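You operate a simulated robot arm through the tools that you are given. There is no shell and no other tool.

The job below is to be done with a simulated two-armed robot. You get a single attempt, and the scene is never put back.

Task
Dry both wet drawers together, then pull the middle one out.
Fine: push both home, run the dryer until DRY lights and switch it off.

Only the result counts: the job must be done as asked and must still hold three seconds after the hand-in. Knocking over, shifting, dropping, spilling or breaking anything else fails it.

Robot
Two 7-joint arms with fingered hands on one trunk that stands fixed in place. Base frame: the origin is at the foot of the trunk, x ahead of it, y to its left, z up. Units: cm, degrees, N and s.
The left shoulder is at [2.1, 17.3, 152.5], the right one opposite. With the tool pointing down near the work surface each hand reaches from about 10 to 58 cm from the base axis, measured 20 degrees to its own side. Payload 3.5 kg a hand.
Tool frame (each hand has its own): the origin (TCP) lies between the finger pads and is the grasp point; the fingertips stand 3 cm ahead of it; z points along the fingers, y is the line along which they close. The gripper opens to 10.4 cm; its body begins 3.5 cm behind the TCP. The gripper is a hand of 3 fingers: y runs from the thumb to the fingers, the wrist lies at [-1.5, -10.4, -17.8] in the tool frame, and closing takes about 1.5 s.
Orientation is that of the tool frame in the base frame, as a unit quaternion [w, x, y, z]. With the fingers straight down and the wrist toward the robot, the tool's x, y and z point along [0, 1, 0], [1, 0, 0] and [0, 0, -1] of the base frame.

Tools
- The arms move only by the tool arm_command. It takes "left_motion", "right_motion" or both (then of equal length, played together; a hand with none holds still); each is a list of rows, each a list of 7 numbers: the shift along the tool's x, y, z in cm, then the turn, a rotation vector about the tool's x, y, z in degrees, then the closure in counts, from 0 (fully open) to 255 (shut). In form: [[x, y, z, rx, ry, rz, fingers], ...]. A call has 1 to 20 rows; each row is the pose to reach, as a shift and turn from the pose commanded when the call began, along the tool's axes at that moment. Rows are played at 5 a second. More than 5 cm and 8.6 degrees between two rows, or a gripper value outside its range, and nothing of the call is played. A pose out of reach is approached as far as the arm can. The call stops where the force on the tool passes 60 N (or 10 N more than at its start, if that is more) or the arm is blocked; 0.2 s more then pass. Each finger travels about 7.2 cm/s and halts on what it meets, pressing with about 22 N; the grip force reading is that of the motor and also rises with nothing between the fingers. The clock runs only during rows and for 0.2 s after the last one: add rows that repeat a pose to give the fingers time. The reply holds the time, the measured pose of the TCP, the force on the tool along the base axes, the opening and the grip force, in the units named above and with some noise, with the torque about the TCP (base axes, N m) and any sound that the robot's microphone picked up.
- Cameras (640 x 400 px; columns grow to the right, rows downward): "scene" is now at [8.52, -3.24, 168.5]; the picture's right is [-0.41, -0.91, 0.00], its down [-0.64, 0.28, -0.72] and it looks along [0.66, -0.29, -0.70] (base axes); focal length 221 px, centre (320, 200). "left" rides on the left gripper at [-6.4, -9.4, -11.7] in its tool frame; the picture's right is [-0.72, -0.33, 0.61], its down [0.64, -0.65, 0.40] and it looks along [0.27, 0.68, 0.68] (tool axes); focal length 238 px, centre (320, 200). "right" rides on the right gripper at [6.4, -9.4, -11.7] in its tool frame; the picture's right is [-0.72, 0.33, -0.61], its down [-0.64, -0.65, 0.40] and it looks along [-0.27, 0.68, 0.68] (tool axes); focal length 238 px, centre (320, 200). There is no depth. A picture from a camera that has moved, and an enlarged one, comes with that camera's place and axes in the base frame and with its lens.
- camera(camera): a new picture of that camera. It takes no simulated time.
- move_column(by): moves the trunk up (or, below 0, down) by that many cm; the arms and the scene camera ride with it, the base frame stays. It gives what a move gives, with no picture.
- hand_shape(shape, hand): the hand has 3 fingers and takes this shape, open, in about a second: jaw (thumb against the fingers, like two jaws); tri (thumb and two fingers); tip (a fingertip pinch); poke (one finger out to press); point (the index stretched); flat (the hand flat); cup (the hand cupped); fist (a fist). The gripper value then closes the fingers along that shape, each until it touches; the sizes above hold for jaw. It gives what a move gives, with no picture.
- turn_head(pan, tilt): turns the head with the scene camera to pan (to the left, within 86 degrees either way) and tilt (down, from -29 to 69), counted from straight ahead of the robot (the tilt from the chest, where the trunk bows). It gives what a move gives.
- inspect(camera, box): a new picture of the part [left, top, right, bottom] of that camera's present view, enlarged. It takes no simulated time.
- hand_in(): hands the job in; it is judged then, once.

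Places have to be worked out from the pictures, the camera data and where the tool is seen. Open the grippers and draw the arms clear of the work before you hand the job in, unless the task says otherwise.

The tools are called after "Emit:" as a command line: name --argument value ..., lists and objects as JSON in quotes. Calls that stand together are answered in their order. arm_command: Moves the arms, as the interface text tells. Its arguments: {"type":"object","properties":{"left_motion":{"type":"array","items":{"type":"array","items":{"type":"number"}}},"right_motion":{"type":"array","items":{"type":"array","items":{"type":"number"}}}},"required":[]} The other tools are called the same way: move_column (by) moves the trunk up or down; hand_shape (shape, hand) gives the hand a shape; turn_head (pan, tilt) turns the head that bears the scene camera; camera (camera) takes a picture; inspect (camera, box) takes an enlarged picture of a part of a camera's view; hand_in () hands the job in.

At the start:

```text
time: 0.0
left_position: [40.84, -2.3, 146.64]
left_orientation: [0.0, 0.707, 0.707, 0.0]
left_wrist_force: [-0.7, -0.7, -0.5]
left_wrist_torque: [0.02, 0.0, -0.03]
left_opening: 10.35
left_gripper_force: 0.1
left_shape: jaw
right_position: [37.54, -44.57, 150.6]
right_orientation: [0.0, 0.707, 0.707, 0.0]
right_wrist_force: [-0.3, -0.5, -0.3]
right_wrist_torque: [0.02, 0.0, 0.01]
right_opening: 10.38
right_gripper_force: 0.1
right_shape: jaw
trunk travel left (down, up): [-62.0, 13.5]
head pan, tilt (commanded): [-23.9, 44.2]
```

scene: 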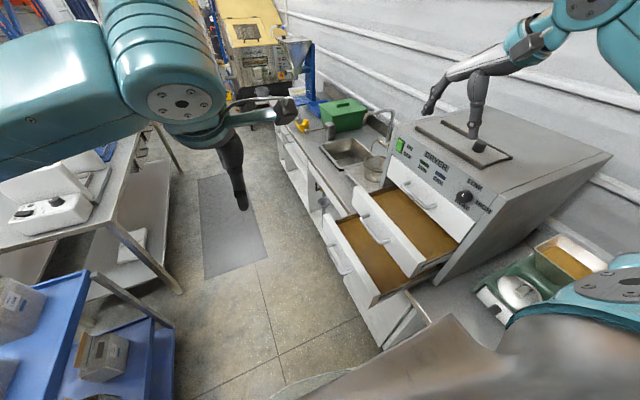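
right: 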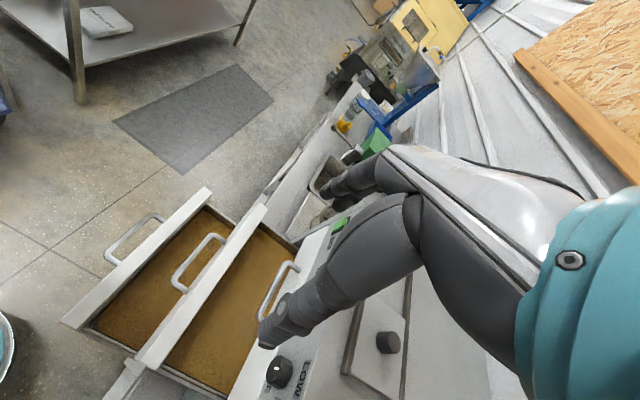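
left: 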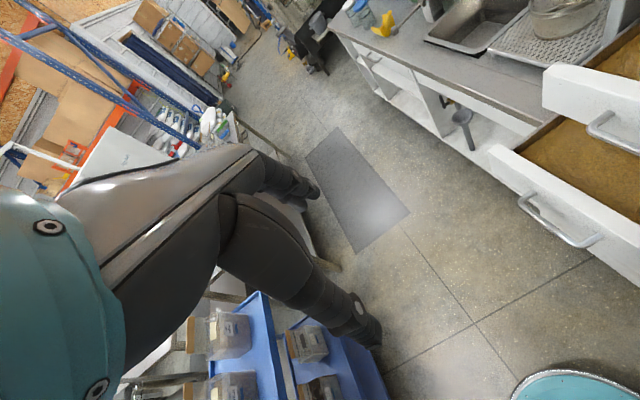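

The scene shows a dryer cabinet with two open drawers on the right and a control panel. I take a closer look at the panel and the drawers before moving.

Emit:
inspect --camera "scene" --box '[380, 100, 540, 220]'

Emit:
inspect --camera "scene" --box '[300, 120, 540, 300]'

Emit:
inspect --camera "right" --box '[60, 180, 420, 400]'

```text
3.33 times, centred on (460, 160) of scene
camera zoom: at [8.52, -3.24, 168.5], right [-0.41, -0.91, 0.0], down [-0.64, 0.28, -0.72], along [0.66, -0.29, -0.7], focal length 736 px, centre (-147, 333)
```

zoom: 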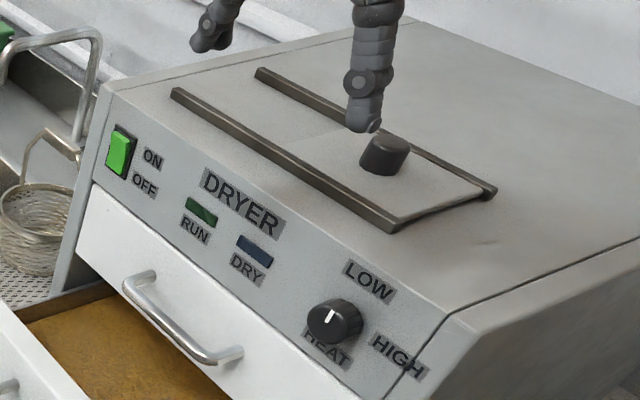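

```text
2.22 times, centred on (420, 210) of scene
camera zoom: at [8.52, -3.24, 168.5], right [-0.41, -0.91, 0.0], down [-0.64, 0.28, -0.72], along [0.66, -0.29, -0.7], focal length 490 px, centre (98, 178)
```

zoom: 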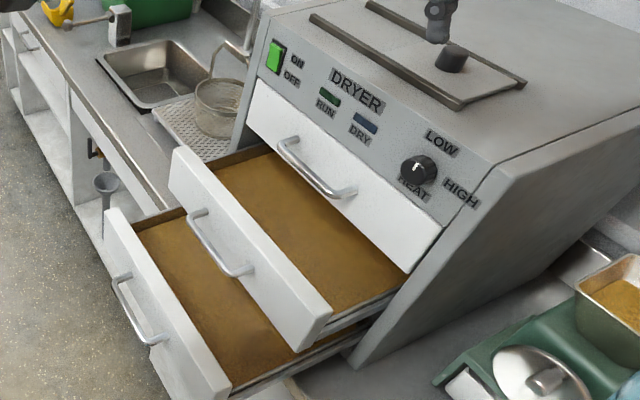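

```text
1.78 times, centred on (240, 290) of right
camera zoom: at [28.11, -38.05, 162.25], right [0.33, -0.72, 0.61], down [-0.65, -0.64, -0.4], along [0.68, -0.27, -0.68], focal length 424 px, centre (462, 40)
```

zoom: 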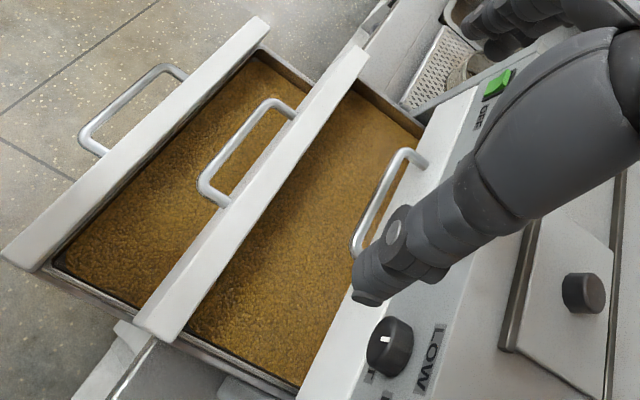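

From both cameras I triangulate the dryer: its front faces +y at y≈-59, spanning x≈26–67 and z≈87–132. The middle handle is near (47,-40,104), the bottom handle near (46,-25,95) and the switch near (63,-59,126). I look closer at details before moving.

Emit:
inspect --camera "scene" --box '[430, 165, 510, 225]'

Emit:
inspect --camera "scene" --box '[300, 190, 460, 310]'

Emit:
turn_head --pan -50 --tilt 40

Emit:
camera --camera "scene"

```text
6.67 times, centred on (470, 195) of scene
camera zoom: at [8.52, -3.24, 168.5], right [-0.41, -0.91, 0.0], down [-0.64, 0.28, -0.72], along [0.66, -0.29, -0.7], focal length 1471 px, centre (-680, 233)
```

zoom: 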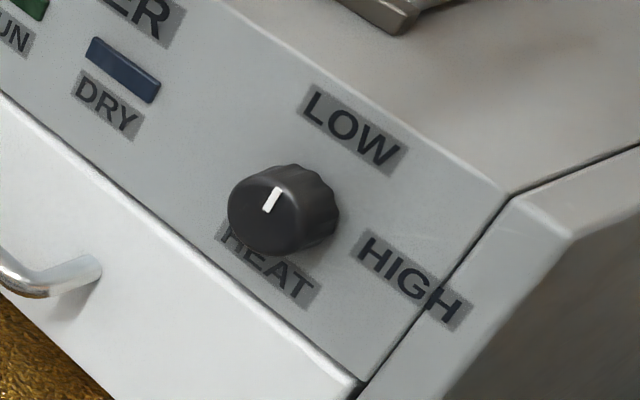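

```text
3.33 times, centred on (380, 250) of scene
camera zoom: at [8.52, -3.24, 168.5], right [-0.41, -0.91, 0.0], down [-0.64, 0.28, -0.72], along [0.66, -0.29, -0.7], focal length 736 px, centre (120, 33)
```

zoom: 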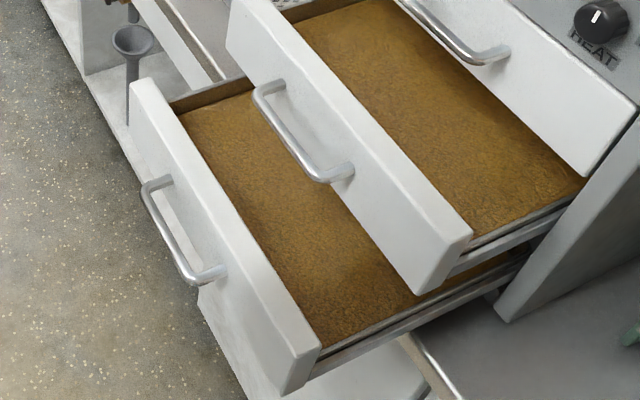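

```text
time: 0.9
left_position: [40.95, -2.2, 146.72]
left_orientation: [0.0, 0.707, 0.707, -0.001]
left_wrist_force: [0.6, 0.2, -0.4]
left_wrist_torque: [-0.01, -0.01, -0.02]
left_opening: 10.37
left_gripper_force: 0.0
left_shape: jaw
right_position: [37.45, -44.48, 150.68]
right_orientation: [-0.001, 0.708, 0.706, 0.0]
right_wrist_force: [0.0, -0.5, -0.6]
right_wrist_torque: [-0.01, 0.01, 0.0]
right_opening: 10.36
right_gripper_force: 0.0
right_shape: jaw
trunk travel left (down, up): [-62.0, 13.5]
head pan, tilt (commanded): [-50.0, 40.0]
```

```text
taken
camera scene: at [6.51, -6.42, 169.11], right [-0.77, -0.64, 0.0], down [-0.41, 0.49, -0.77], along [0.49, -0.59, -0.64], focal length 221 px, centre (320, 200)
```

scene: 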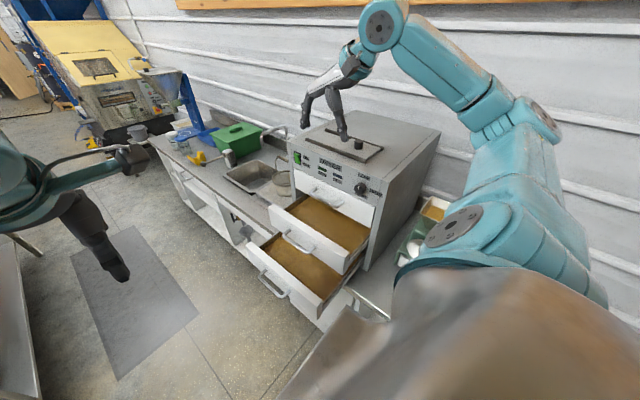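

The dryer panel shows RUN and DRY dark and the HEAT pointer straight up at LOW. Before lowering the trunk, I look to the left to check what lies beneath the left arm.

Emit:
turn_head --pan 40 --tilt 50

Emit:
camera --camera "scene"

Emit:
turn_head --pan -10 --tilt 60

Emit:
camera --camera "scene"

```text
time: 2.5
left_position: [40.99, -2.18, 146.67]
left_orientation: [0.0, 0.707, 0.707, 0.0]
left_wrist_force: [0.3, 0.9, -1.2]
left_wrist_torque: [0.0, 0.0, -0.01]
left_opening: 10.35
left_gripper_force: 0.1
left_shape: jaw
right_position: [37.63, -44.48, 150.58]
right_orientation: [0.0, 0.708, 0.707, 0.0]
right_wrist_force: [-0.7, -0.2, -0.4]
right_wrist_torque: [-0.01, -0.02, 0.01]
right_opening: 10.33
right_gripper_force: 0.2
right_shape: jaw
trunk travel left (down, up): [-62.0, 13.5]
head pan, tilt (commanded): [40.0, 50.0]
```

```text
taken
camera scene: at [6.94, 5.02, 167.69], right [0.64, -0.77, 0.0], down [-0.59, -0.49, -0.64], along [0.49, 0.41, -0.77], focal length 221 px, centre (320, 200)
```

scene: 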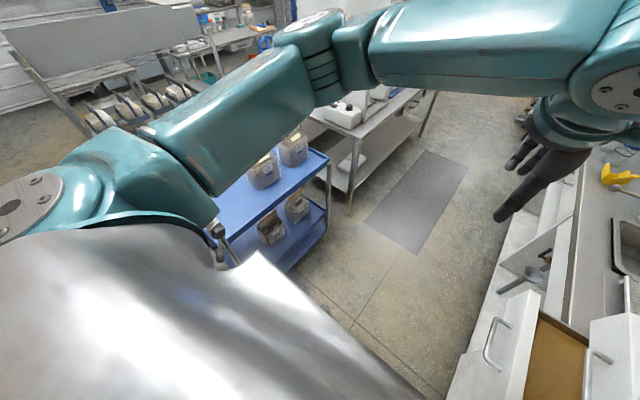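

```text
time: 3.7
left_position: [40.95, -2.19, 146.58]
left_orientation: [-0.001, 0.708, 0.707, 0.0]
left_wrist_force: [-1.0, -0.5, -0.9]
left_wrist_torque: [0.0, 0.03, 0.01]
left_opening: 10.34
left_gripper_force: 0.0
left_shape: jaw
right_position: [37.52, -44.56, 150.56]
right_orientation: [0.0, 0.707, 0.707, 0.001]
right_wrist_force: [0.0, 0.3, 0.1]
right_wrist_torque: [-0.05, -0.01, 0.0]
right_opening: 10.4
right_gripper_force: 0.0
right_shape: jaw
trunk travel left (down, up): [-62.0, 13.5]
head pan, tilt (commanded): [-10.0, 60.0]
```

```text
taken
camera scene: at [7.6, -1.07, 166.44], right [-0.17, -0.98, 0.0], down [-0.85, 0.15, -0.5], along [0.49, -0.09, -0.87], focal length 221 px, centre (320, 200)
```

scene: 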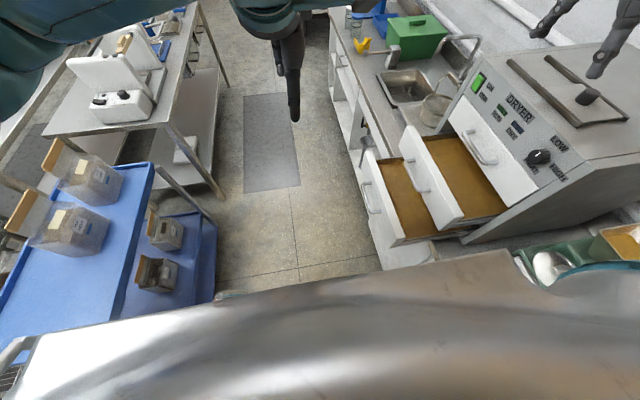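

The blue cart and tables are well below arm height, so lowering the trunk about 25 cm is safe. First I move the right hand out to y≈-22, clear of the drawers, and the left hand further left.

Emit:
arm_command --left_motion '[[2.5, 0, 0, 0, 0, 0, 0], [5, 0, 0, 0, 0, 0, 0], [7.5, 0, 0, 0, 0, 0, 0], [10, 0, 0, 0, 0, 0, 0], [12.5, 0, 0, 0, 0, 0, 0], [15, 0, 0, 0, 0, 0, 0], [17.5, 0, 0, 0, 0, 0, 0], [20, 0, 0, 0, 0, 0, 0]]' --right_motion '[[2.8, 0, 0, 0, 0, 0, 0], [5.6, 0, 0, 0, 0, 0, 0], [8.4, 0, 0, 0, 0, 0, 0], [11.2, 0, 0, 0, 0, 0, 0], [14, 0, 0, 0, 0, 0, 0], [16.8, 0, 0, 0, 0, 0, 0], [19.6, 0, 0, 0, 0, 0, 0], [22.4, 0, 0, 0, 0, 0, 0]]'

Emit:
turn_head --pan -35 --tilt 45

Emit:
camera --camera "scene"

```text
time: 5.5
left_position: [41.05, 17.98, 146.58]
left_orientation: [0.0, 0.708, 0.706, 0.001]
left_wrist_force: [0.2, 0.4, 0.8]
left_wrist_torque: [-0.03, -0.01, 0.01]
left_opening: 10.36
left_gripper_force: 0.0
left_shape: jaw
right_position: [37.41, -21.91, 150.66]
right_orientation: [0.0, 0.707, 0.707, 0.0]
right_wrist_force: [0.7, 0.8, 0.4]
right_wrist_torque: [-0.03, 0.03, -0.02]
right_opening: 10.38
right_gripper_force: 0.1
right_shape: jaw
trunk travel left (down, up): [-62.0, 13.5]
head pan, tilt (commanded): [-10.0, 60.0]
```

```text
time: 6.4
left_position: [41.11, 17.66, 146.61]
left_orientation: [0.001, 0.707, 0.707, 0.0]
left_wrist_force: [-0.1, -0.5, 0.3]
left_wrist_torque: [-0.03, 0.02, -0.02]
left_opening: 10.35
left_gripper_force: 0.0
left_shape: jaw
right_position: [37.54, -22.28, 150.7]
right_orientation: [0.0, 0.707, 0.707, 0.0]
right_wrist_force: [0.3, 0.9, 0.4]
right_wrist_torque: [-0.02, 0.03, 0.03]
right_opening: 10.37
right_gripper_force: 0.1
right_shape: jaw
trunk travel left (down, up): [-62.0, 13.5]
head pan, tilt (commanded): [-35.0, 45.0]
```

```text
taken
camera scene: at [7.7, -4.59, 168.38], right [-0.57, -0.82, 0.0], down [-0.58, 0.41, -0.71], along [0.58, -0.41, -0.71], focal length 221 px, centre (320, 200)
```

scene: 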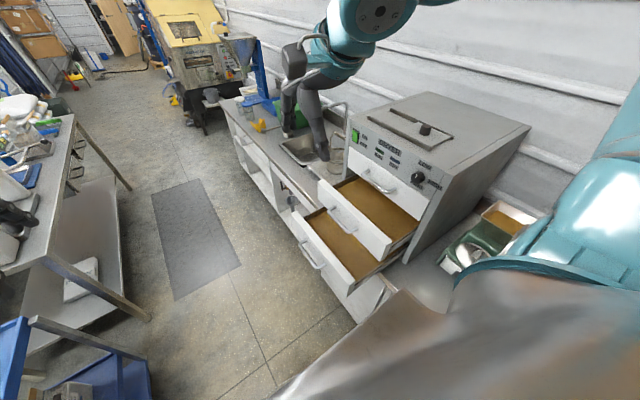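

The right hand is clear above the floor in front of the drawers. I now turn it so the fingers point toward the dryer (-y) with thumb up, watching that it is reachable.

Emit:
arm_command --right_motion '[[0, 0, 0, 4.33, -4.33, -4.33, 0], [0, 0, 0, 8.66, -8.66, -8.66, 0], [0, 0, 0, 12.99, -12.99, -12.99, 0], [0, 0, 0, 17.32, -17.32, -17.32, 0], [0, 0, 0, 21.65, -21.65, -21.65, 0], [0, 0, 0, 25.98, -25.98, -25.98, 0], [0, 0, 0, 30.31, -30.31, -30.31, 0], [0, 0, 0, 34.64, -34.64, -34.64, 0], [0, 0, 0, 38.97, -38.97, -38.97, 0], [0, 0, 0, 43.3, -43.3, -43.3, 0], [0, 0, 0, 47.63, -47.63, -47.63, 0], [0, 0, 0, 51.96, -51.96, -51.96, 0], [0, 0, 0, 56.29, -56.29, -56.29, 0], [0, 0, 0, 60.62, -60.62, -60.62, 0], [0, 0, 0, 64.95, -64.95, -64.95, 0], [0, 0, 0, 69.28, -69.28, -69.28, 0], [0, 0, 0, 69.28, -69.28, -69.28, 0]]'

Emit:
camera --camera "scene"

```text
time: 10.0
left_position: [41.1, 17.75, 146.65]
left_orientation: [0.0, 0.707, 0.707, 0.0]
left_wrist_force: [-0.5, 0.1, 0.6]
left_wrist_torque: [0.01, -0.01, 0.01]
left_opening: 10.35
left_gripper_force: 0.1
left_shape: jaw
right_position: [34.05, -33.59, 148.2]
right_orientation: [0.001, -0.001, 0.708, -0.707]
right_wrist_force: [0.7, 0.3, -0.8]
right_wrist_torque: [-0.01, -0.07, 0.01]
right_opening: 10.37
right_gripper_force: 0.1
right_shape: jaw
right hand out of reach, approached as far as the arm can: row 10, 11, 12, 13, 14, 15, 16, 17
trunk travel left (down, up): [-62.0, 13.5]
head pan, tilt (commanded): [-35.0, 45.0]
```

```text
taken
camera scene: at [7.7, -4.57, 168.38], right [-0.57, -0.82, 0.0], down [-0.58, 0.41, -0.71], along [0.58, -0.41, -0.71], focal length 221 px, centre (320, 200)
```

scene: 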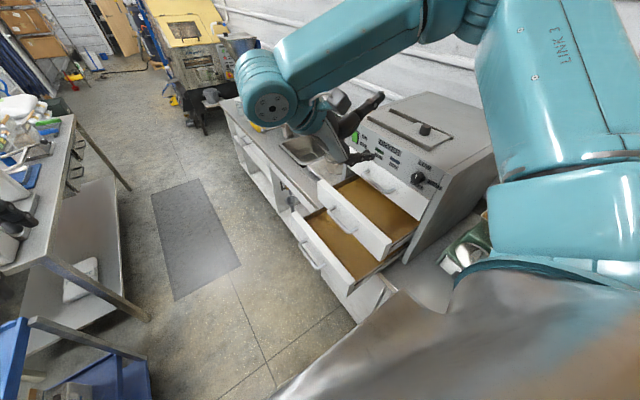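

The hand is now oriented as wanted, but this arm reached only y≈-34 with that orientation. I lower the trunk by 25 cm and then test the reach at working height.

Emit:
move_column --by -25

Emit:
camera --camera "scene"

Emit:
camera --camera "right"

```text
time: 12.6
left_position: [40.93, 17.7, 121.64]
left_orientation: [-0.001, 0.707, 0.707, 0.0]
left_wrist_force: [-0.1, -0.5, 0.7]
left_wrist_torque: [0.0, 0.04, -0.01]
left_opening: 10.35
left_gripper_force: 0.0
left_shape: jaw
right_position: [33.93, -33.85, 123.46]
right_orientation: [0.0, 0.0, -0.707, 0.707]
right_wrist_force: [-0.2, -0.7, 0.4]
right_wrist_torque: [0.01, 0.03, 0.0]
right_opening: 10.37
right_gripper_force: 0.0
right_shape: jaw
trunk travel left (down, up): [-37.0, 38.5]
head pan, tilt (commanded): [-35.0, 45.0]
```

```text
taken
camera scene: at [11.13, -4.59, 143.28], right [-0.57, -0.82, 0.0], down [-0.58, 0.41, -0.71], along [0.58, -0.41, -0.71], focal length 221 px, centre (320, 200)
```

scene: 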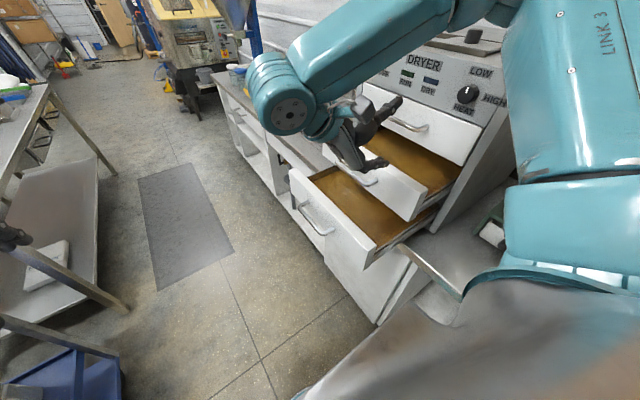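

```text
taken
camera right: at [27.49, -22.11, 132.8], right [0.72, 0.61, -0.33], down [0.64, -0.41, 0.65], along [0.27, -0.68, -0.68], focal length 238 px, centre (320, 200)
```

right: 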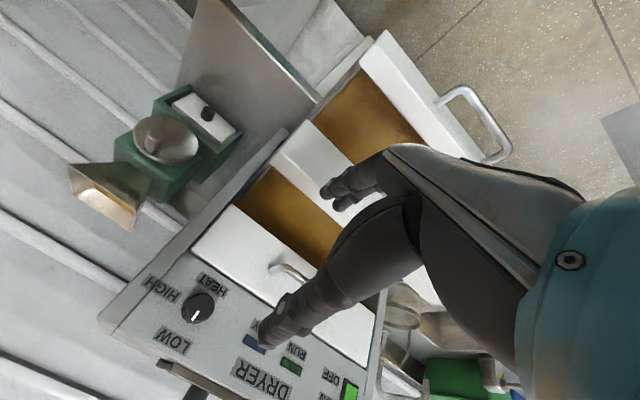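

The trunk lowered fine; the thumb is on top and fingers below, as needed to pinch a horizontal bar. I make a modest test move (+x, slightly down) to learn what commanded pose is the reference and what is reachable, half-closing the fingers.

Emit:
arm_command --right_motion '[[-2, 1.5, 0, 0, 0, 0, 30], [-4, 3, 0, 0, 0, 0, 60], [-6, 4.5, 0, 0, 0, 0, 90], [-8, 6, 0, 0, 0, 0, 110], [-8, 6, 0, 0, 0, 0, 110], [-8, 6, 0, 0, 0, 0, 110]]'

Emit:
camera --camera "scene"

```text
time: 14.0
left_position: [40.95, 17.71, 121.58]
left_orientation: [-0.001, 0.708, 0.707, 0.0]
left_wrist_force: [0.1, 0.4, 0.0]
left_wrist_torque: [-0.02, 0.0, -0.02]
left_opening: 10.38
left_gripper_force: 0.0
left_shape: jaw
right_position: [41.75, -34.32, 117.39]
right_orientation: [0.001, -0.001, 0.708, -0.706]
right_wrist_force: [-0.5, 0.2, 0.1]
right_wrist_torque: [0.0, 0.01, 0.0]
right_opening: 5.97
right_gripper_force: 0.0
right_shape: jaw
right hand out of reach, approached as far as the arm can: row 4, 5, 6
trunk travel left (down, up): [-37.0, 38.5]
head pan, tilt (commanded): [-35.0, 45.0]
```

```text
taken
camera scene: at [11.18, -4.6, 143.26], right [-0.57, -0.82, 0.0], down [-0.58, 0.41, -0.71], along [0.58, -0.41, -0.71], focal length 221 px, centre (320, 200)
```

scene: 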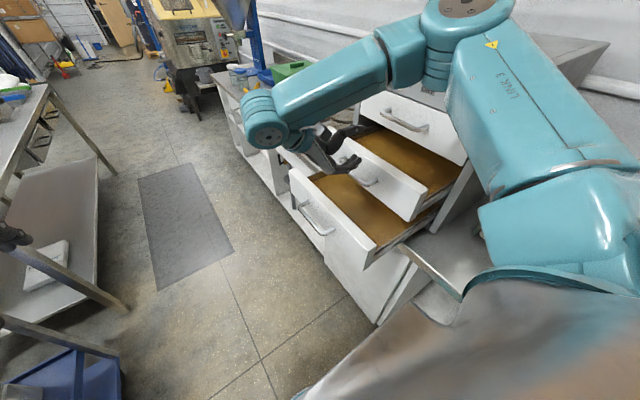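

The reference is the clamped pose, and this orientation works near (42,-34,117). I inspect both handles from the new camera height to refine their positions before descending.

Emit:
inspect --camera "scene" --box '[270, 80, 470, 280]'

Emit:
inspect --camera "right" --box '[200, 0, 560, 300]'

```text
2.00 times, centred on (370, 180) of scene
camera zoom: at [11.18, -4.6, 143.26], right [-0.57, -0.82, 0.0], down [-0.58, 0.41, -0.71], along [0.58, -0.41, -0.71], focal length 441 px, centre (220, 240)
```

zoom: 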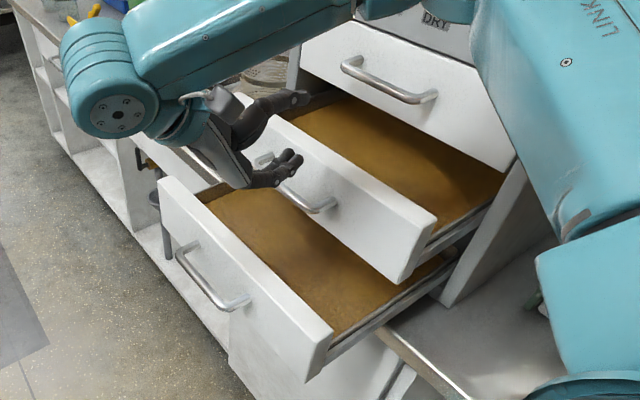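

```text
1.33 times, centred on (380, 150) of right
camera zoom: at [35.28, -22.57, 126.75], right [0.72, 0.61, -0.32], down [0.64, -0.41, 0.65], along [0.27, -0.68, -0.69], focal length 318 px, centre (240, 267)
```

zoom: 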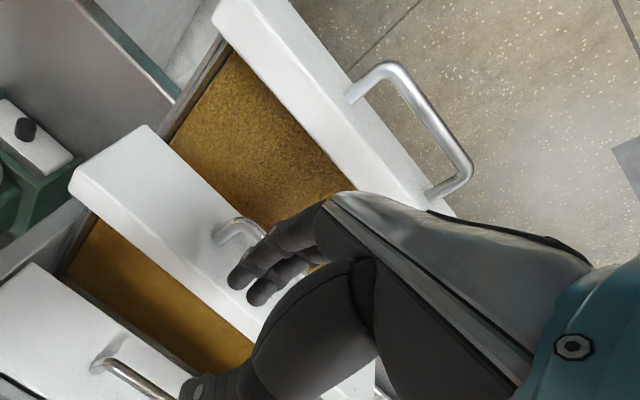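

Refined: bottom handle bar spans x≈40.5–52.3 at y≈-26, z≈95; middle bar is at y≈-40.7, z≈103.7 with similar x span. I yaw/pitch the hand toward a comfortable grasp (25° yaw, 20° down) and descend to a pre-grasp in front of the middle handle.

Emit:
arm_command --right_motion '[[-0.5, 0, 0.1, -3.9, -4.9, -0.9, 110], [-1, 0, 0.1, -7.9, -9.9, -1.8, 110], [-1.4, 0, 0.2, -11.8, -14.8, -2.6, 110], [-1.8, 0, 0.3, -15.8, -19.8, -3.5, 110], [-2.3, 0, 0.4, -19.7, -24.7, -4.4, 110], [-2.3, 3, 0.4, -19.7, -24.7, -4.4, 110], [-2.3, 6, 0.4, -19.7, -24.7, -4.4, 110], [-2.3, 6, 0.4, -19.7, -24.7, -4.4, 110]]'

Emit:
inspect --camera "scene" --box '[240, 60, 480, 280]'

Emit:
camera --camera "right"

```text
time: 15.8
left_position: [40.88, 17.83, 121.71]
left_orientation: [0.0, 0.707, 0.707, -0.001]
left_wrist_force: [0.3, 0.6, 0.6]
left_wrist_torque: [-0.01, 0.02, 0.02]
left_opening: 10.35
left_gripper_force: 0.1
left_shape: jaw
right_position: [44.1, -34.78, 111.17]
right_orientation: [0.124, -0.177, 0.8, -0.56]
right_wrist_force: [0.3, -0.7, 0.7]
right_wrist_torque: [0.0, -0.01, 0.02]
right_opening: 5.95
right_gripper_force: 0.1
right_shape: jaw
trunk travel left (down, up): [-37.0, 38.5]
head pan, tilt (commanded): [-35.0, 45.0]
```

```text
1.82 times, centred on (360, 170) of scene
camera zoom: at [11.15, -4.58, 143.27], right [-0.57, -0.82, 0.0], down [-0.58, 0.41, -0.71], along [0.58, -0.41, -0.71], focal length 401 px, centre (247, 254)
```

zoom: 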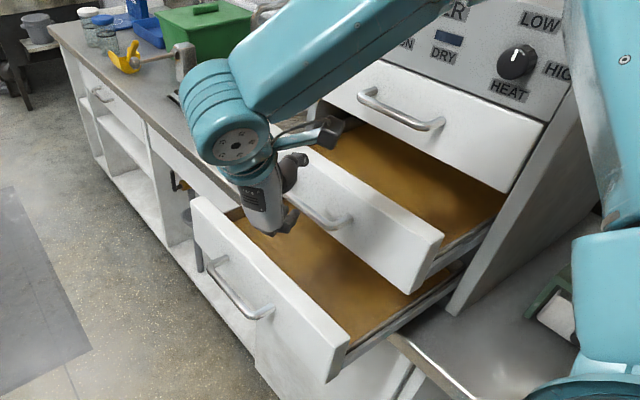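

```text
taken
camera right: at [35.01, -30.34, 123.99], right [0.36, 0.93, -0.1], down [0.84, -0.28, 0.47], along [0.41, -0.25, -0.87], focal length 238 px, centre (320, 200)
```

right: 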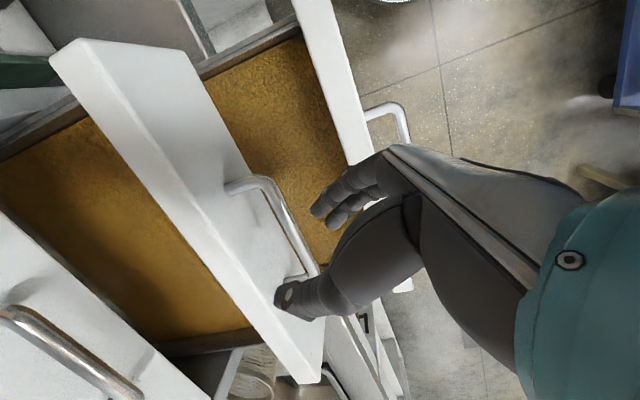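

The right camera confirms the middle bar at y≈-41, z≈103.7, x 41–53. I descend the last 5 cm to the pre-grasp and then advance along the fingers toward the bar.

Emit:
arm_command --right_motion '[[0, 2.35, -0.86, 0, 0, 0, 110], [0, 4.7, -1.72, 0, 0, 0, 110], [0, 4.7, -1.72, 0, 0, 0, 110]]'

Emit:
camera --camera "right"

Emit:
inspect --camera "scene" --box '[240, 60, 480, 280]'

```text
time: 16.6
left_position: [40.92, 17.9, 121.62]
left_orientation: [0.0, 0.707, 0.708, 0.0]
left_wrist_force: [0.2, -0.9, 0.7]
left_wrist_torque: [0.01, -0.01, 0.02]
left_opening: 10.38
left_gripper_force: 0.1
left_shape: jaw
right_position: [42.6, -31.53, 107.37]
right_orientation: [0.124, -0.177, 0.799, -0.561]
right_wrist_force: [0.9, 0.3, -0.3]
right_wrist_torque: [-0.02, 0.04, 0.0]
right_opening: 5.94
right_gripper_force: 0.0
right_shape: jaw
trunk travel left (down, up): [-37.0, 38.5]
head pan, tilt (commanded): [-35.0, 45.0]
```

```text
taken
camera right: at [33.57, -27.16, 120.3], right [0.36, 0.93, -0.1], down [0.84, -0.28, 0.47], along [0.41, -0.25, -0.87], focal length 238 px, centre (320, 200)
```

right: 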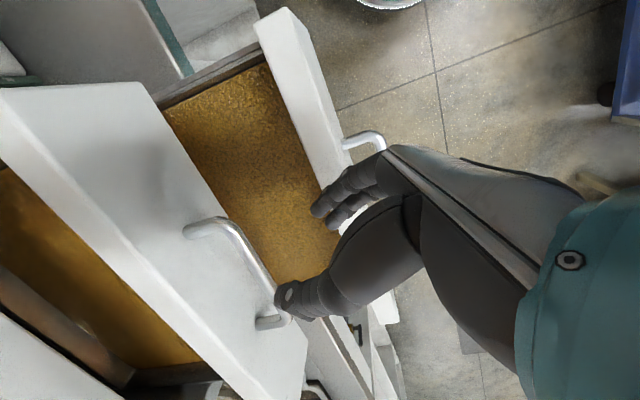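

```text
1.82 times, centred on (360, 170) of scene
camera zoom: at [11.14, -4.58, 143.27], right [-0.57, -0.82, 0.0], down [-0.58, 0.41, -0.71], along [0.58, -0.41, -0.71], focal length 401 px, centre (247, 254)
```

zoom: 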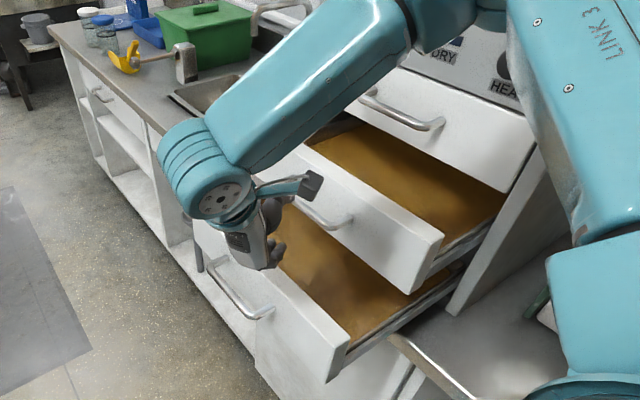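

Now at (42.6,-31.5,107.4) the bar lies essentially straight along the fingers about 10 cm ahead. I advance 6 cm along the tool axis and recheck.

Emit:
arm_command --right_motion '[[0, 0, 2, 0, 0, 0, 110], [0, 0, 4, 0, 0, 0, 110], [0, 0, 6, 0, 0, 0, 110], [0, 0, 6, 0, 0, 0, 110]]'

Emit:
inspect --camera "right" --box '[160, 100, 480, 340]'

Emit:
inspect --camera "scene" --box '[260, 80, 440, 240]'

```text
time: 17.6
left_position: [40.94, 17.68, 121.57]
left_orientation: [0.0, 0.707, 0.707, 0.0]
left_wrist_force: [-0.1, -0.4, -0.2]
left_wrist_torque: [-0.03, 0.01, 0.03]
left_opening: 10.37
left_gripper_force: 0.0
left_shape: jaw
right_position: [45.12, -36.85, 105.34]
right_orientation: [0.123, -0.176, 0.8, -0.56]
right_wrist_force: [0.0, 0.6, 0.3]
right_wrist_torque: [-0.02, 0.01, 0.0]
right_opening: 5.95
right_gripper_force: 0.1
right_shape: jaw
trunk travel left (down, up): [-37.0, 38.5]
head pan, tilt (commanded): [-35.0, 45.0]
```

```text
1.67 times, centred on (320, 220) of right
camera zoom: at [35.89, -32.48, 118.21], right [0.36, 0.93, -0.1], down [0.84, -0.28, 0.47], along [0.41, -0.25, -0.87], focal length 397 px, centre (320, 167)
```

zoom: 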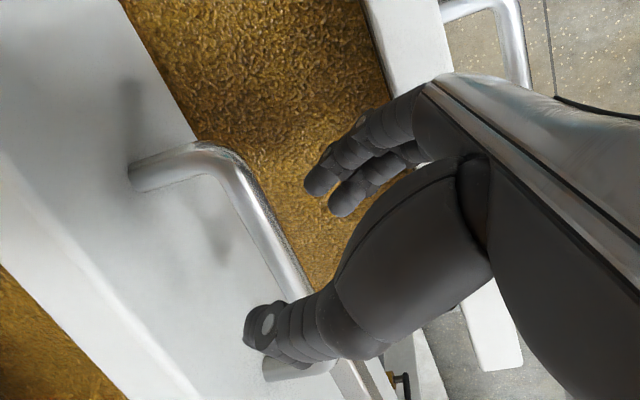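

```text
2.50 times, centred on (350, 160) of scene
camera zoom: at [11.16, -4.57, 143.27], right [-0.57, -0.82, 0.0], down [-0.58, 0.41, -0.71], along [0.58, -0.41, -0.71], focal length 552 px, centre (245, 300)
```

zoom: 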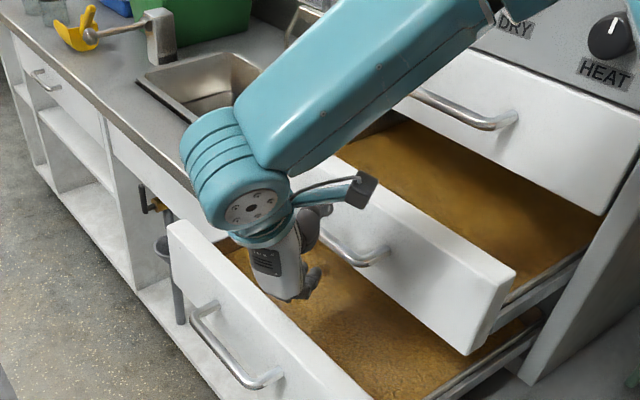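

The bar sits right on the grasp axis about 5 cm ahead. I advance 4.2 cm so the fingers straddle it, then close on it.

Emit:
arm_command --right_motion '[[0, 0, 1.5, 0, 0, 0, 110], [0, 0, 3, 0, 0, 0, 110], [0, 0, 4.2, 0, 0, 0, 110], [0, 0, 4.2, 0, 0, 0, 110]]'

Emit:
inspect --camera "right" --box '[160, 100, 480, 340]'

```text
time: 18.6
left_position: [40.94, 17.76, 121.62]
left_orientation: [-0.001, 0.707, 0.707, 0.0]
left_wrist_force: [-0.6, -0.3, -0.3]
left_wrist_torque: [-0.01, -0.01, 0.01]
left_opening: 10.35
left_gripper_force: 0.0
left_shape: jaw
right_position: [46.63, -40.54, 103.92]
right_orientation: [0.123, -0.177, 0.8, -0.56]
right_wrist_force: [0.6, 0.5, 0.0]
right_wrist_torque: [0.01, -0.01, -0.02]
right_opening: 5.94
right_gripper_force: 0.0
right_shape: jaw
trunk travel left (down, up): [-37.0, 38.5]
head pan, tilt (commanded): [-35.0, 45.0]
```

```text
1.67 times, centred on (320, 220) of right
camera zoom: at [37.62, -36.05, 116.73], right [0.36, 0.93, -0.1], down [0.84, -0.28, 0.47], along [0.41, -0.25, -0.87], focal length 397 px, centre (320, 167)
```

zoom: 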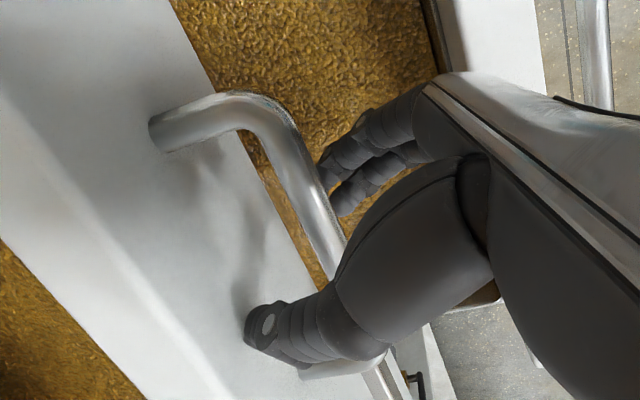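

The bar is between the thumb (above) and fingers (below), close to the TCP. I close the hand on it.

Emit:
arm_command --right_motion '[[0, 0, 0, 0, 0, 0, 150], [0, 0, 0, 0, 0, 0, 190], [0, 0, 0, 0, 0, 0, 220], [0, 0, 0, 0, 0, 0, 240], [0, 0, 0, 0, 0, 0, 240], [0, 0, 0, 0, 0, 0, 240], [0, 0, 0, 0, 0, 0, 240]]'

Emit:
inspect --camera "right" --box '[160, 100, 480, 340]'

```text
time: 20.2
left_position: [40.9, 17.77, 121.65]
left_orientation: [0.0, 0.707, 0.708, 0.0]
left_wrist_force: [0.1, -0.4, -0.8]
left_wrist_torque: [0.01, 0.0, 0.01]
left_opening: 10.35
left_gripper_force: 0.1
left_shape: jaw
right_position: [46.75, -40.52, 104.02]
right_orientation: [0.123, -0.177, 0.8, -0.561]
right_wrist_force: [0.7, -0.5, 1.7]
right_wrist_torque: [0.0, 0.01, 0.0]
right_opening: 0.64
right_gripper_force: 0.1
right_shape: jaw
trunk travel left (down, up): [-37.0, 38.5]
head pan, tilt (commanded): [-35.0, 45.0]
```

```text
1.67 times, centred on (320, 220) of right
camera zoom: at [37.6, -36.04, 116.74], right [0.36, 0.93, -0.1], down [0.84, -0.28, 0.47], along [0.41, -0.25, -0.88], focal length 397 px, centre (320, 167)
```

zoom: 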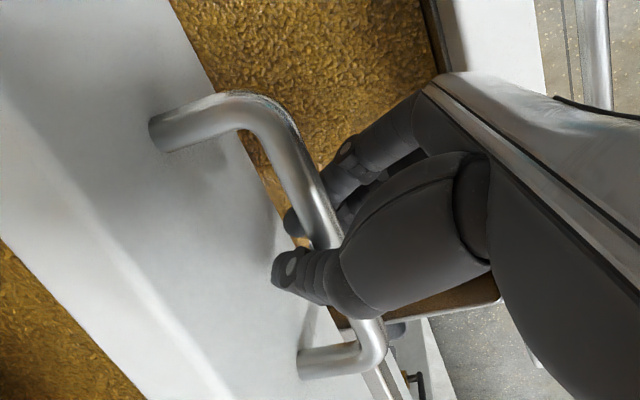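

The fingers now enclose the bar (opening 0.64 cm). I push the middle drawer straight along -y by 8 cm and check force and arm clearance.

Emit:
arm_command --right_motion '[[0.42, -0.31, 0.85, 0, 0, 0, 240], [0.85, -0.62, 1.7, 0, 0, 0, 240], [1.27, -0.93, 2.56, 0, 0, 0, 240], [1.69, -1.24, 3.41, 0, 0, 0, 240], [2.12, -1.55, 4.26, 0, 0, 0, 240], [2.54, -1.86, 5.11, 0, 0, 0, 240], [2.96, -2.17, 5.96, 0, 0, 0, 240], [3.38, -2.48, 6.82, 0, 0, 0, 240], [3.38, -2.48, 6.82, 0, 0, 0, 240]]'

Emit:
camera --camera "scene"

Emit:
camera --camera "right"

```text
time: 22.2
left_position: [40.86, 17.76, 121.59]
left_orientation: [0.0, 0.707, 0.707, 0.0]
left_wrist_force: [-0.3, 0.1, 0.2]
left_wrist_torque: [-0.02, -0.03, 0.01]
left_opening: 10.36
left_gripper_force: 0.1
left_shape: jaw
right_position: [46.84, -48.56, 104.07]
right_orientation: [0.123, -0.176, 0.8, -0.561]
right_wrist_force: [-0.4, 0.9, -1.0]
right_wrist_torque: [-0.01, -0.01, 0.02]
right_opening: 0.64
right_gripper_force: 0.1
right_shape: jaw
trunk travel left (down, up): [-37.0, 38.5]
head pan, tilt (commanded): [-35.0, 45.0]
```

```text
taken
camera scene: at [11.17, -4.57, 143.26], right [-0.57, -0.82, 0.0], down [-0.58, 0.41, -0.71], along [0.58, -0.41, -0.71], focal length 221 px, centre (320, 200)
```

scene: 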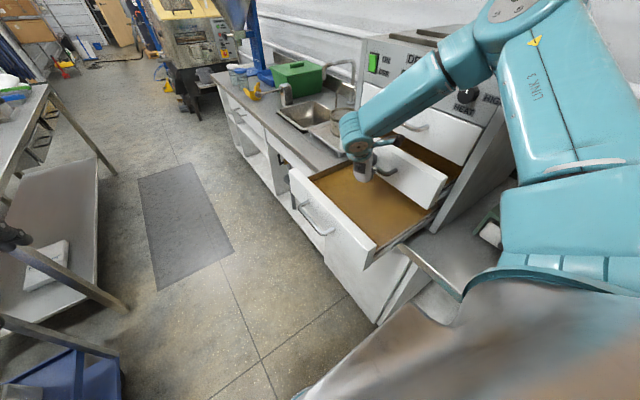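

```text
taken
camera right: at [37.72, -44.09, 116.81], right [0.36, 0.93, -0.1], down [0.84, -0.28, 0.47], along [0.41, -0.25, -0.87], focal length 238 px, centre (320, 200)
```

right: 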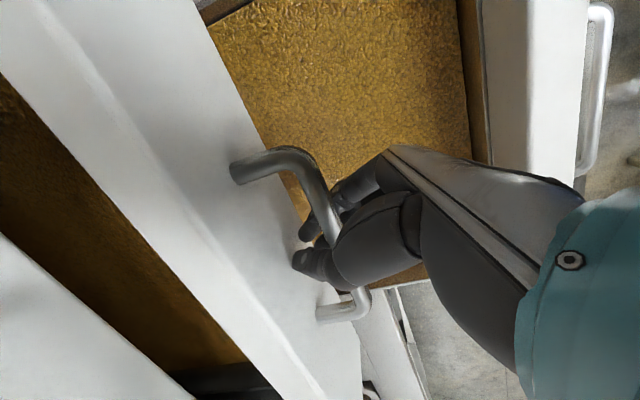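

The drawer slides with almost no force. I push 4 cm more, then check elbow clearance relative to the dryer.

Emit:
arm_command --right_motion '[[0.42, -0.31, 0.85, 0, 0, 0, 240], [0.85, -0.62, 1.7, 0, 0, 0, 240], [1.27, -0.93, 2.56, 0, 0, 0, 240], [1.69, -1.24, 3.41, 0, 0, 0, 240], [1.69, -1.24, 3.41, 0, 0, 0, 240]]'

Emit:
turn_head --pan -55 --tilt 30

Emit:
camera --camera "scene"

```text
time: 23.4
left_position: [40.98, 17.78, 121.61]
left_orientation: [0.0, 0.707, 0.708, 0.0]
left_wrist_force: [0.1, -0.3, -0.6]
left_wrist_torque: [0.01, 0.03, -0.01]
left_opening: 10.35
left_gripper_force: 0.1
left_shape: jaw
right_position: [46.75, -52.57, 104.05]
right_orientation: [0.123, -0.176, 0.8, -0.56]
right_wrist_force: [-0.7, 0.4, 0.1]
right_wrist_torque: [0.03, 0.0, 0.01]
right_opening: 0.62
right_gripper_force: 0.1
right_shape: jaw
trunk travel left (down, up): [-37.0, 38.5]
head pan, tilt (commanded): [-35.0, 45.0]
```

```text
time: 24.2
left_position: [40.94, 17.77, 121.62]
left_orientation: [0.0, 0.707, 0.707, -0.001]
left_wrist_force: [-0.1, 0.5, -0.4]
left_wrist_torque: [0.01, 0.02, -0.02]
left_opening: 10.37
left_gripper_force: 0.2
left_shape: jaw
right_position: [46.67, -52.55, 104.03]
right_orientation: [0.123, -0.176, 0.8, -0.56]
right_wrist_force: [0.5, 0.1, 0.9]
right_wrist_torque: [0.0, 0.01, -0.03]
right_opening: 0.65
right_gripper_force: 0.0
right_shape: jaw
trunk travel left (down, up): [-37.0, 38.5]
head pan, tilt (commanded): [-55.0, 30.0]
```

```text
taken
camera scene: at [9.69, -7.32, 145.52], right [-0.82, -0.57, 0.0], down [-0.29, 0.41, -0.87], along [0.5, -0.71, -0.5], focal length 221 px, centre (320, 200)
```

scene: 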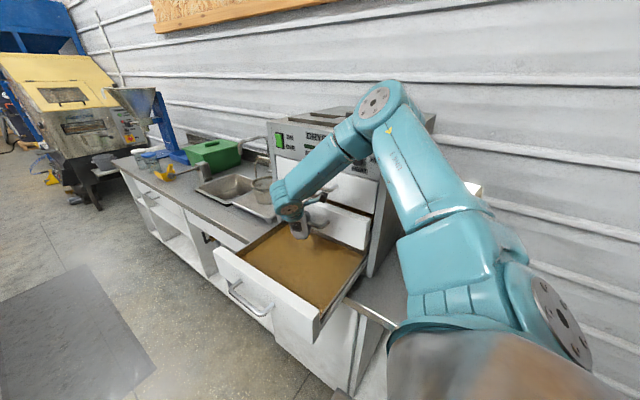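

The elbow is near (27,-49,141), above and ahead of the dryer's front, so there is room. I push on in small steps until the drawer seats.

Emit:
arm_command --right_motion '[[0.42, -0.31, 0.85, 0, 0, 0, 240], [0.85, -0.62, 1.7, 0, 0, 0, 240], [1.27, -0.93, 2.56, 0, 0, 0, 240], [1.48, -1.09, 2.98, 0, 0, 0, 240], [1.69, -1.24, 3.41, 0, 0, 0, 240], [1.69, -1.24, 3.41, 0, 0, 0, 240]]'

Emit:
inspect --camera "scene" --box '[240, 90, 440, 270]'

Emit:
camera --camera "right"

```text
time: 25.6
left_position: [41.02, 17.86, 121.65]
left_orientation: [0.001, 0.707, 0.707, 0.0]
left_wrist_force: [-0.2, 0.6, -0.4]
left_wrist_torque: [0.0, 0.01, 0.0]
left_opening: 10.35
left_gripper_force: 0.1
left_shape: jaw
right_position: [46.89, -56.5, 104.01]
right_orientation: [0.123, -0.176, 0.8, -0.56]
right_wrist_force: [-0.2, -0.1, -0.2]
right_wrist_torque: [0.01, 0.01, 0.01]
right_opening: 0.62
right_gripper_force: 0.1
right_shape: jaw
trunk travel left (down, up): [-37.0, 38.5]
head pan, tilt (commanded): [-55.0, 30.0]
```

```text
2.22 times, centred on (340, 180) of scene
camera zoom: at [9.69, -7.32, 145.53], right [-0.82, -0.57, 0.0], down [-0.29, 0.41, -0.87], along [0.5, -0.71, -0.5], focal length 490 px, centre (276, 244)
```

zoom: 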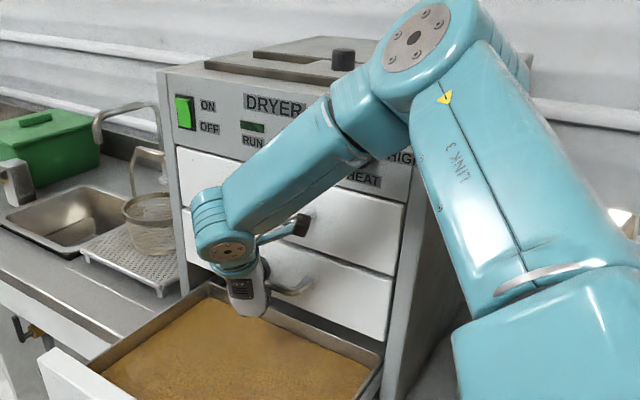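

```text
taken
camera right: at [37.72, -52.06, 116.8], right [0.36, 0.93, -0.1], down [0.84, -0.28, 0.47], along [0.41, -0.25, -0.87], focal length 238 px, centre (320, 200)
```

right: 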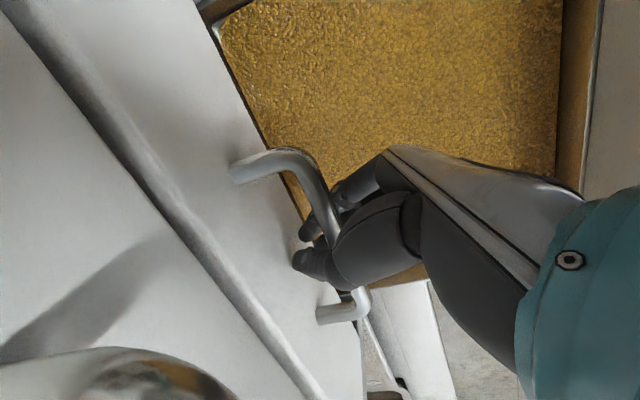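

The middle drawer is nearly flush; no resistance yet. I continue in half-centimetre steps until it bottoms out.

Emit:
arm_command --right_motion '[[0.21, -0.16, 0.43, 0, 0, 0, 240], [0.42, -0.31, 0.85, 0, 0, 0, 240], [0.63, -0.47, 1.28, 0, 0, 0, 240], [0.85, -0.62, 1.7, 0, 0, 0, 240], [0.85, -0.62, 1.7, 0, 0, 0, 240]]'

Emit:
camera --camera "right"

```text
time: 26.8
left_position: [40.82, 18.46, 121.51]
left_orientation: [0.001, 0.707, 0.707, -0.001]
left_wrist_force: [0.5, 1.0, -0.5]
left_wrist_torque: [0.0, -0.01, 0.0]
left_opening: 10.37
left_gripper_force: 0.0
left_shape: jaw
right_position: [46.71, -57.39, 104.25]
right_orientation: [0.127, -0.179, 0.801, -0.557]
right_wrist_force: [-5.6, 46.1, 4.3]
right_wrist_torque: [0.7, 0.11, 0.09]
right_opening: 0.72
right_gripper_force: 0.0
right_shape: jaw
trunk travel left (down, up): [-37.0, 38.5]
head pan, tilt (commanded): [-55.0, 30.0]
```

```text
taken
camera right: at [37.55, -53.12, 117.07], right [0.36, 0.93, -0.09], down [0.84, -0.27, 0.47], along [0.42, -0.25, -0.88], focal length 238 px, centre (320, 200)
```

right: 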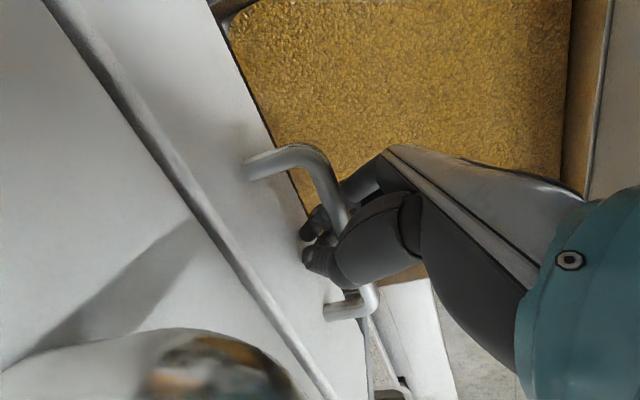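

Resistance of 46 N shows the middle drawer is seated, with its bar at about y=-58 like the top one. I ease off 1 cm, open the fingers and retreat along the tool axis.

Emit:
arm_command --right_motion '[[-0.42, 0.31, -0.85, 0, 0, 0, 240], [-0.42, 0.31, -0.85, 0, 0, 0, 200], [-0.42, 0.31, -0.85, 0, 0, 0, 150], [-0.42, 0.31, -0.85, 0, 0, 0, 110], [-0.42, 0.31, -0.85, 0, 0, 0, 100], [-0.42, 0.31, -0.85, 0, 0, 0, 100], [-0.42, 0.31, -0.85, 0, 0, 0, 100]]'

Emit:
inspect --camera "right" --box '[160, 100, 480, 340]'

```text
time: 28.4
left_position: [40.98, 18.06, 121.56]
left_orientation: [0.0, 0.706, 0.708, 0.0]
left_wrist_force: [-0.3, -0.5, -0.4]
left_wrist_torque: [0.01, 0.01, 0.01]
left_opening: 10.37
left_gripper_force: 0.0
left_shape: jaw
right_position: [46.59, -57.11, 104.15]
right_orientation: [0.123, -0.176, 0.8, -0.561]
right_wrist_force: [-3.8, 18.8, -5.2]
right_wrist_torque: [0.07, 0.07, 0.23]
right_opening: 5.13
right_gripper_force: 0.0
right_shape: jaw
trunk travel left (down, up): [-37.0, 38.5]
head pan, tilt (commanded): [-55.0, 30.0]
```

```text
1.67 times, centred on (320, 220) of right
camera zoom: at [37.61, -52.78, 116.87], right [0.36, 0.93, -0.1], down [0.84, -0.28, 0.47], along [0.41, -0.25, -0.88], focal length 397 px, centre (320, 167)
```

zoom: 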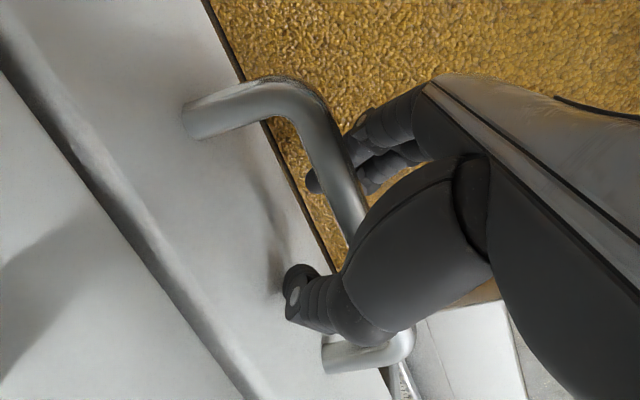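

Open now; a small contact push remains, likely fingertips on the drawer face. I retreat along the tool axis.

Emit:
arm_command --right_motion '[[0, 0, -1, 0, 0, 0, 100], [0, 0, -2.5, 0, 0, 0, 100], [0, 0, -4.5, 0, 0, 0, 100], [0, 0, -7, 0, 0, 0, 100], [0, 0, -9.5, 0, 0, 0, 100], [0, 0, -12, 0, 0, 0, 100], [0, 0, -12, 0, 0, 0, 100]]'

Emit:
camera --camera "right"

Emit:
camera --camera "scene"

```text
time: 30.0
left_position: [40.94, 17.84, 121.68]
left_orientation: [0.0, 0.707, 0.707, 0.001]
left_wrist_force: [1.0, 0.1, 0.3]
left_wrist_torque: [-0.01, 0.0, 0.03]
left_opening: 10.38
left_gripper_force: 0.2
left_shape: jaw
right_position: [41.86, -47.47, 108.23]
right_orientation: [0.123, -0.177, 0.8, -0.56]
right_wrist_force: [0.5, -0.1, 0.0]
right_wrist_torque: [0.0, 0.0, 0.0]
right_opening: 6.29
right_gripper_force: 0.1
right_shape: jaw
trunk travel left (down, up): [-37.0, 38.5]
head pan, tilt (commanded): [-55.0, 30.0]
```

```text
taken
camera right: at [32.84, -42.87, 121.0], right [0.36, 0.93, -0.1], down [0.84, -0.28, 0.47], along [0.41, -0.25, -0.88], focal length 238 px, centre (320, 200)
```

right: 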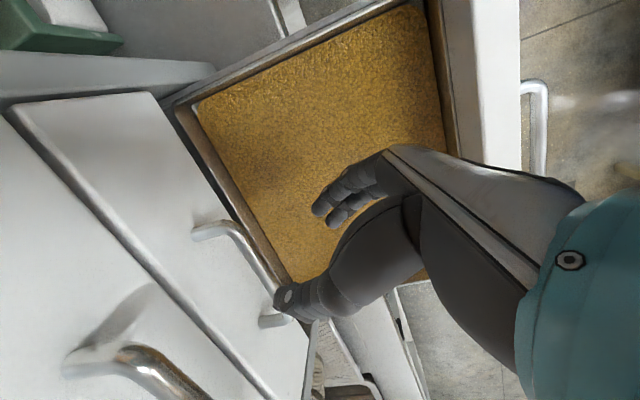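

```text
taken
camera scene: at [9.7, -7.36, 145.52], right [-0.82, -0.57, 0.0], down [-0.29, 0.41, -0.87], along [0.5, -0.71, -0.5], focal length 221 px, centre (320, 200)
```

scene: 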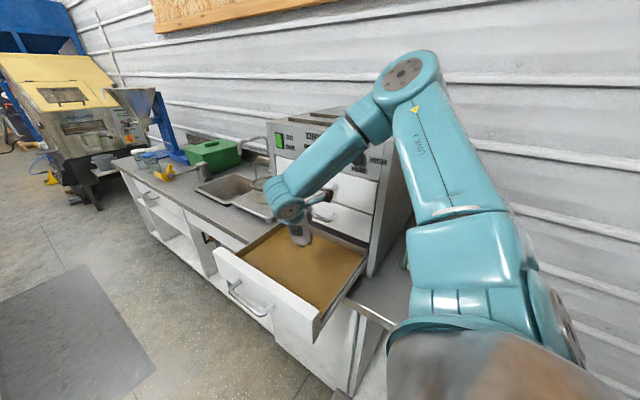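

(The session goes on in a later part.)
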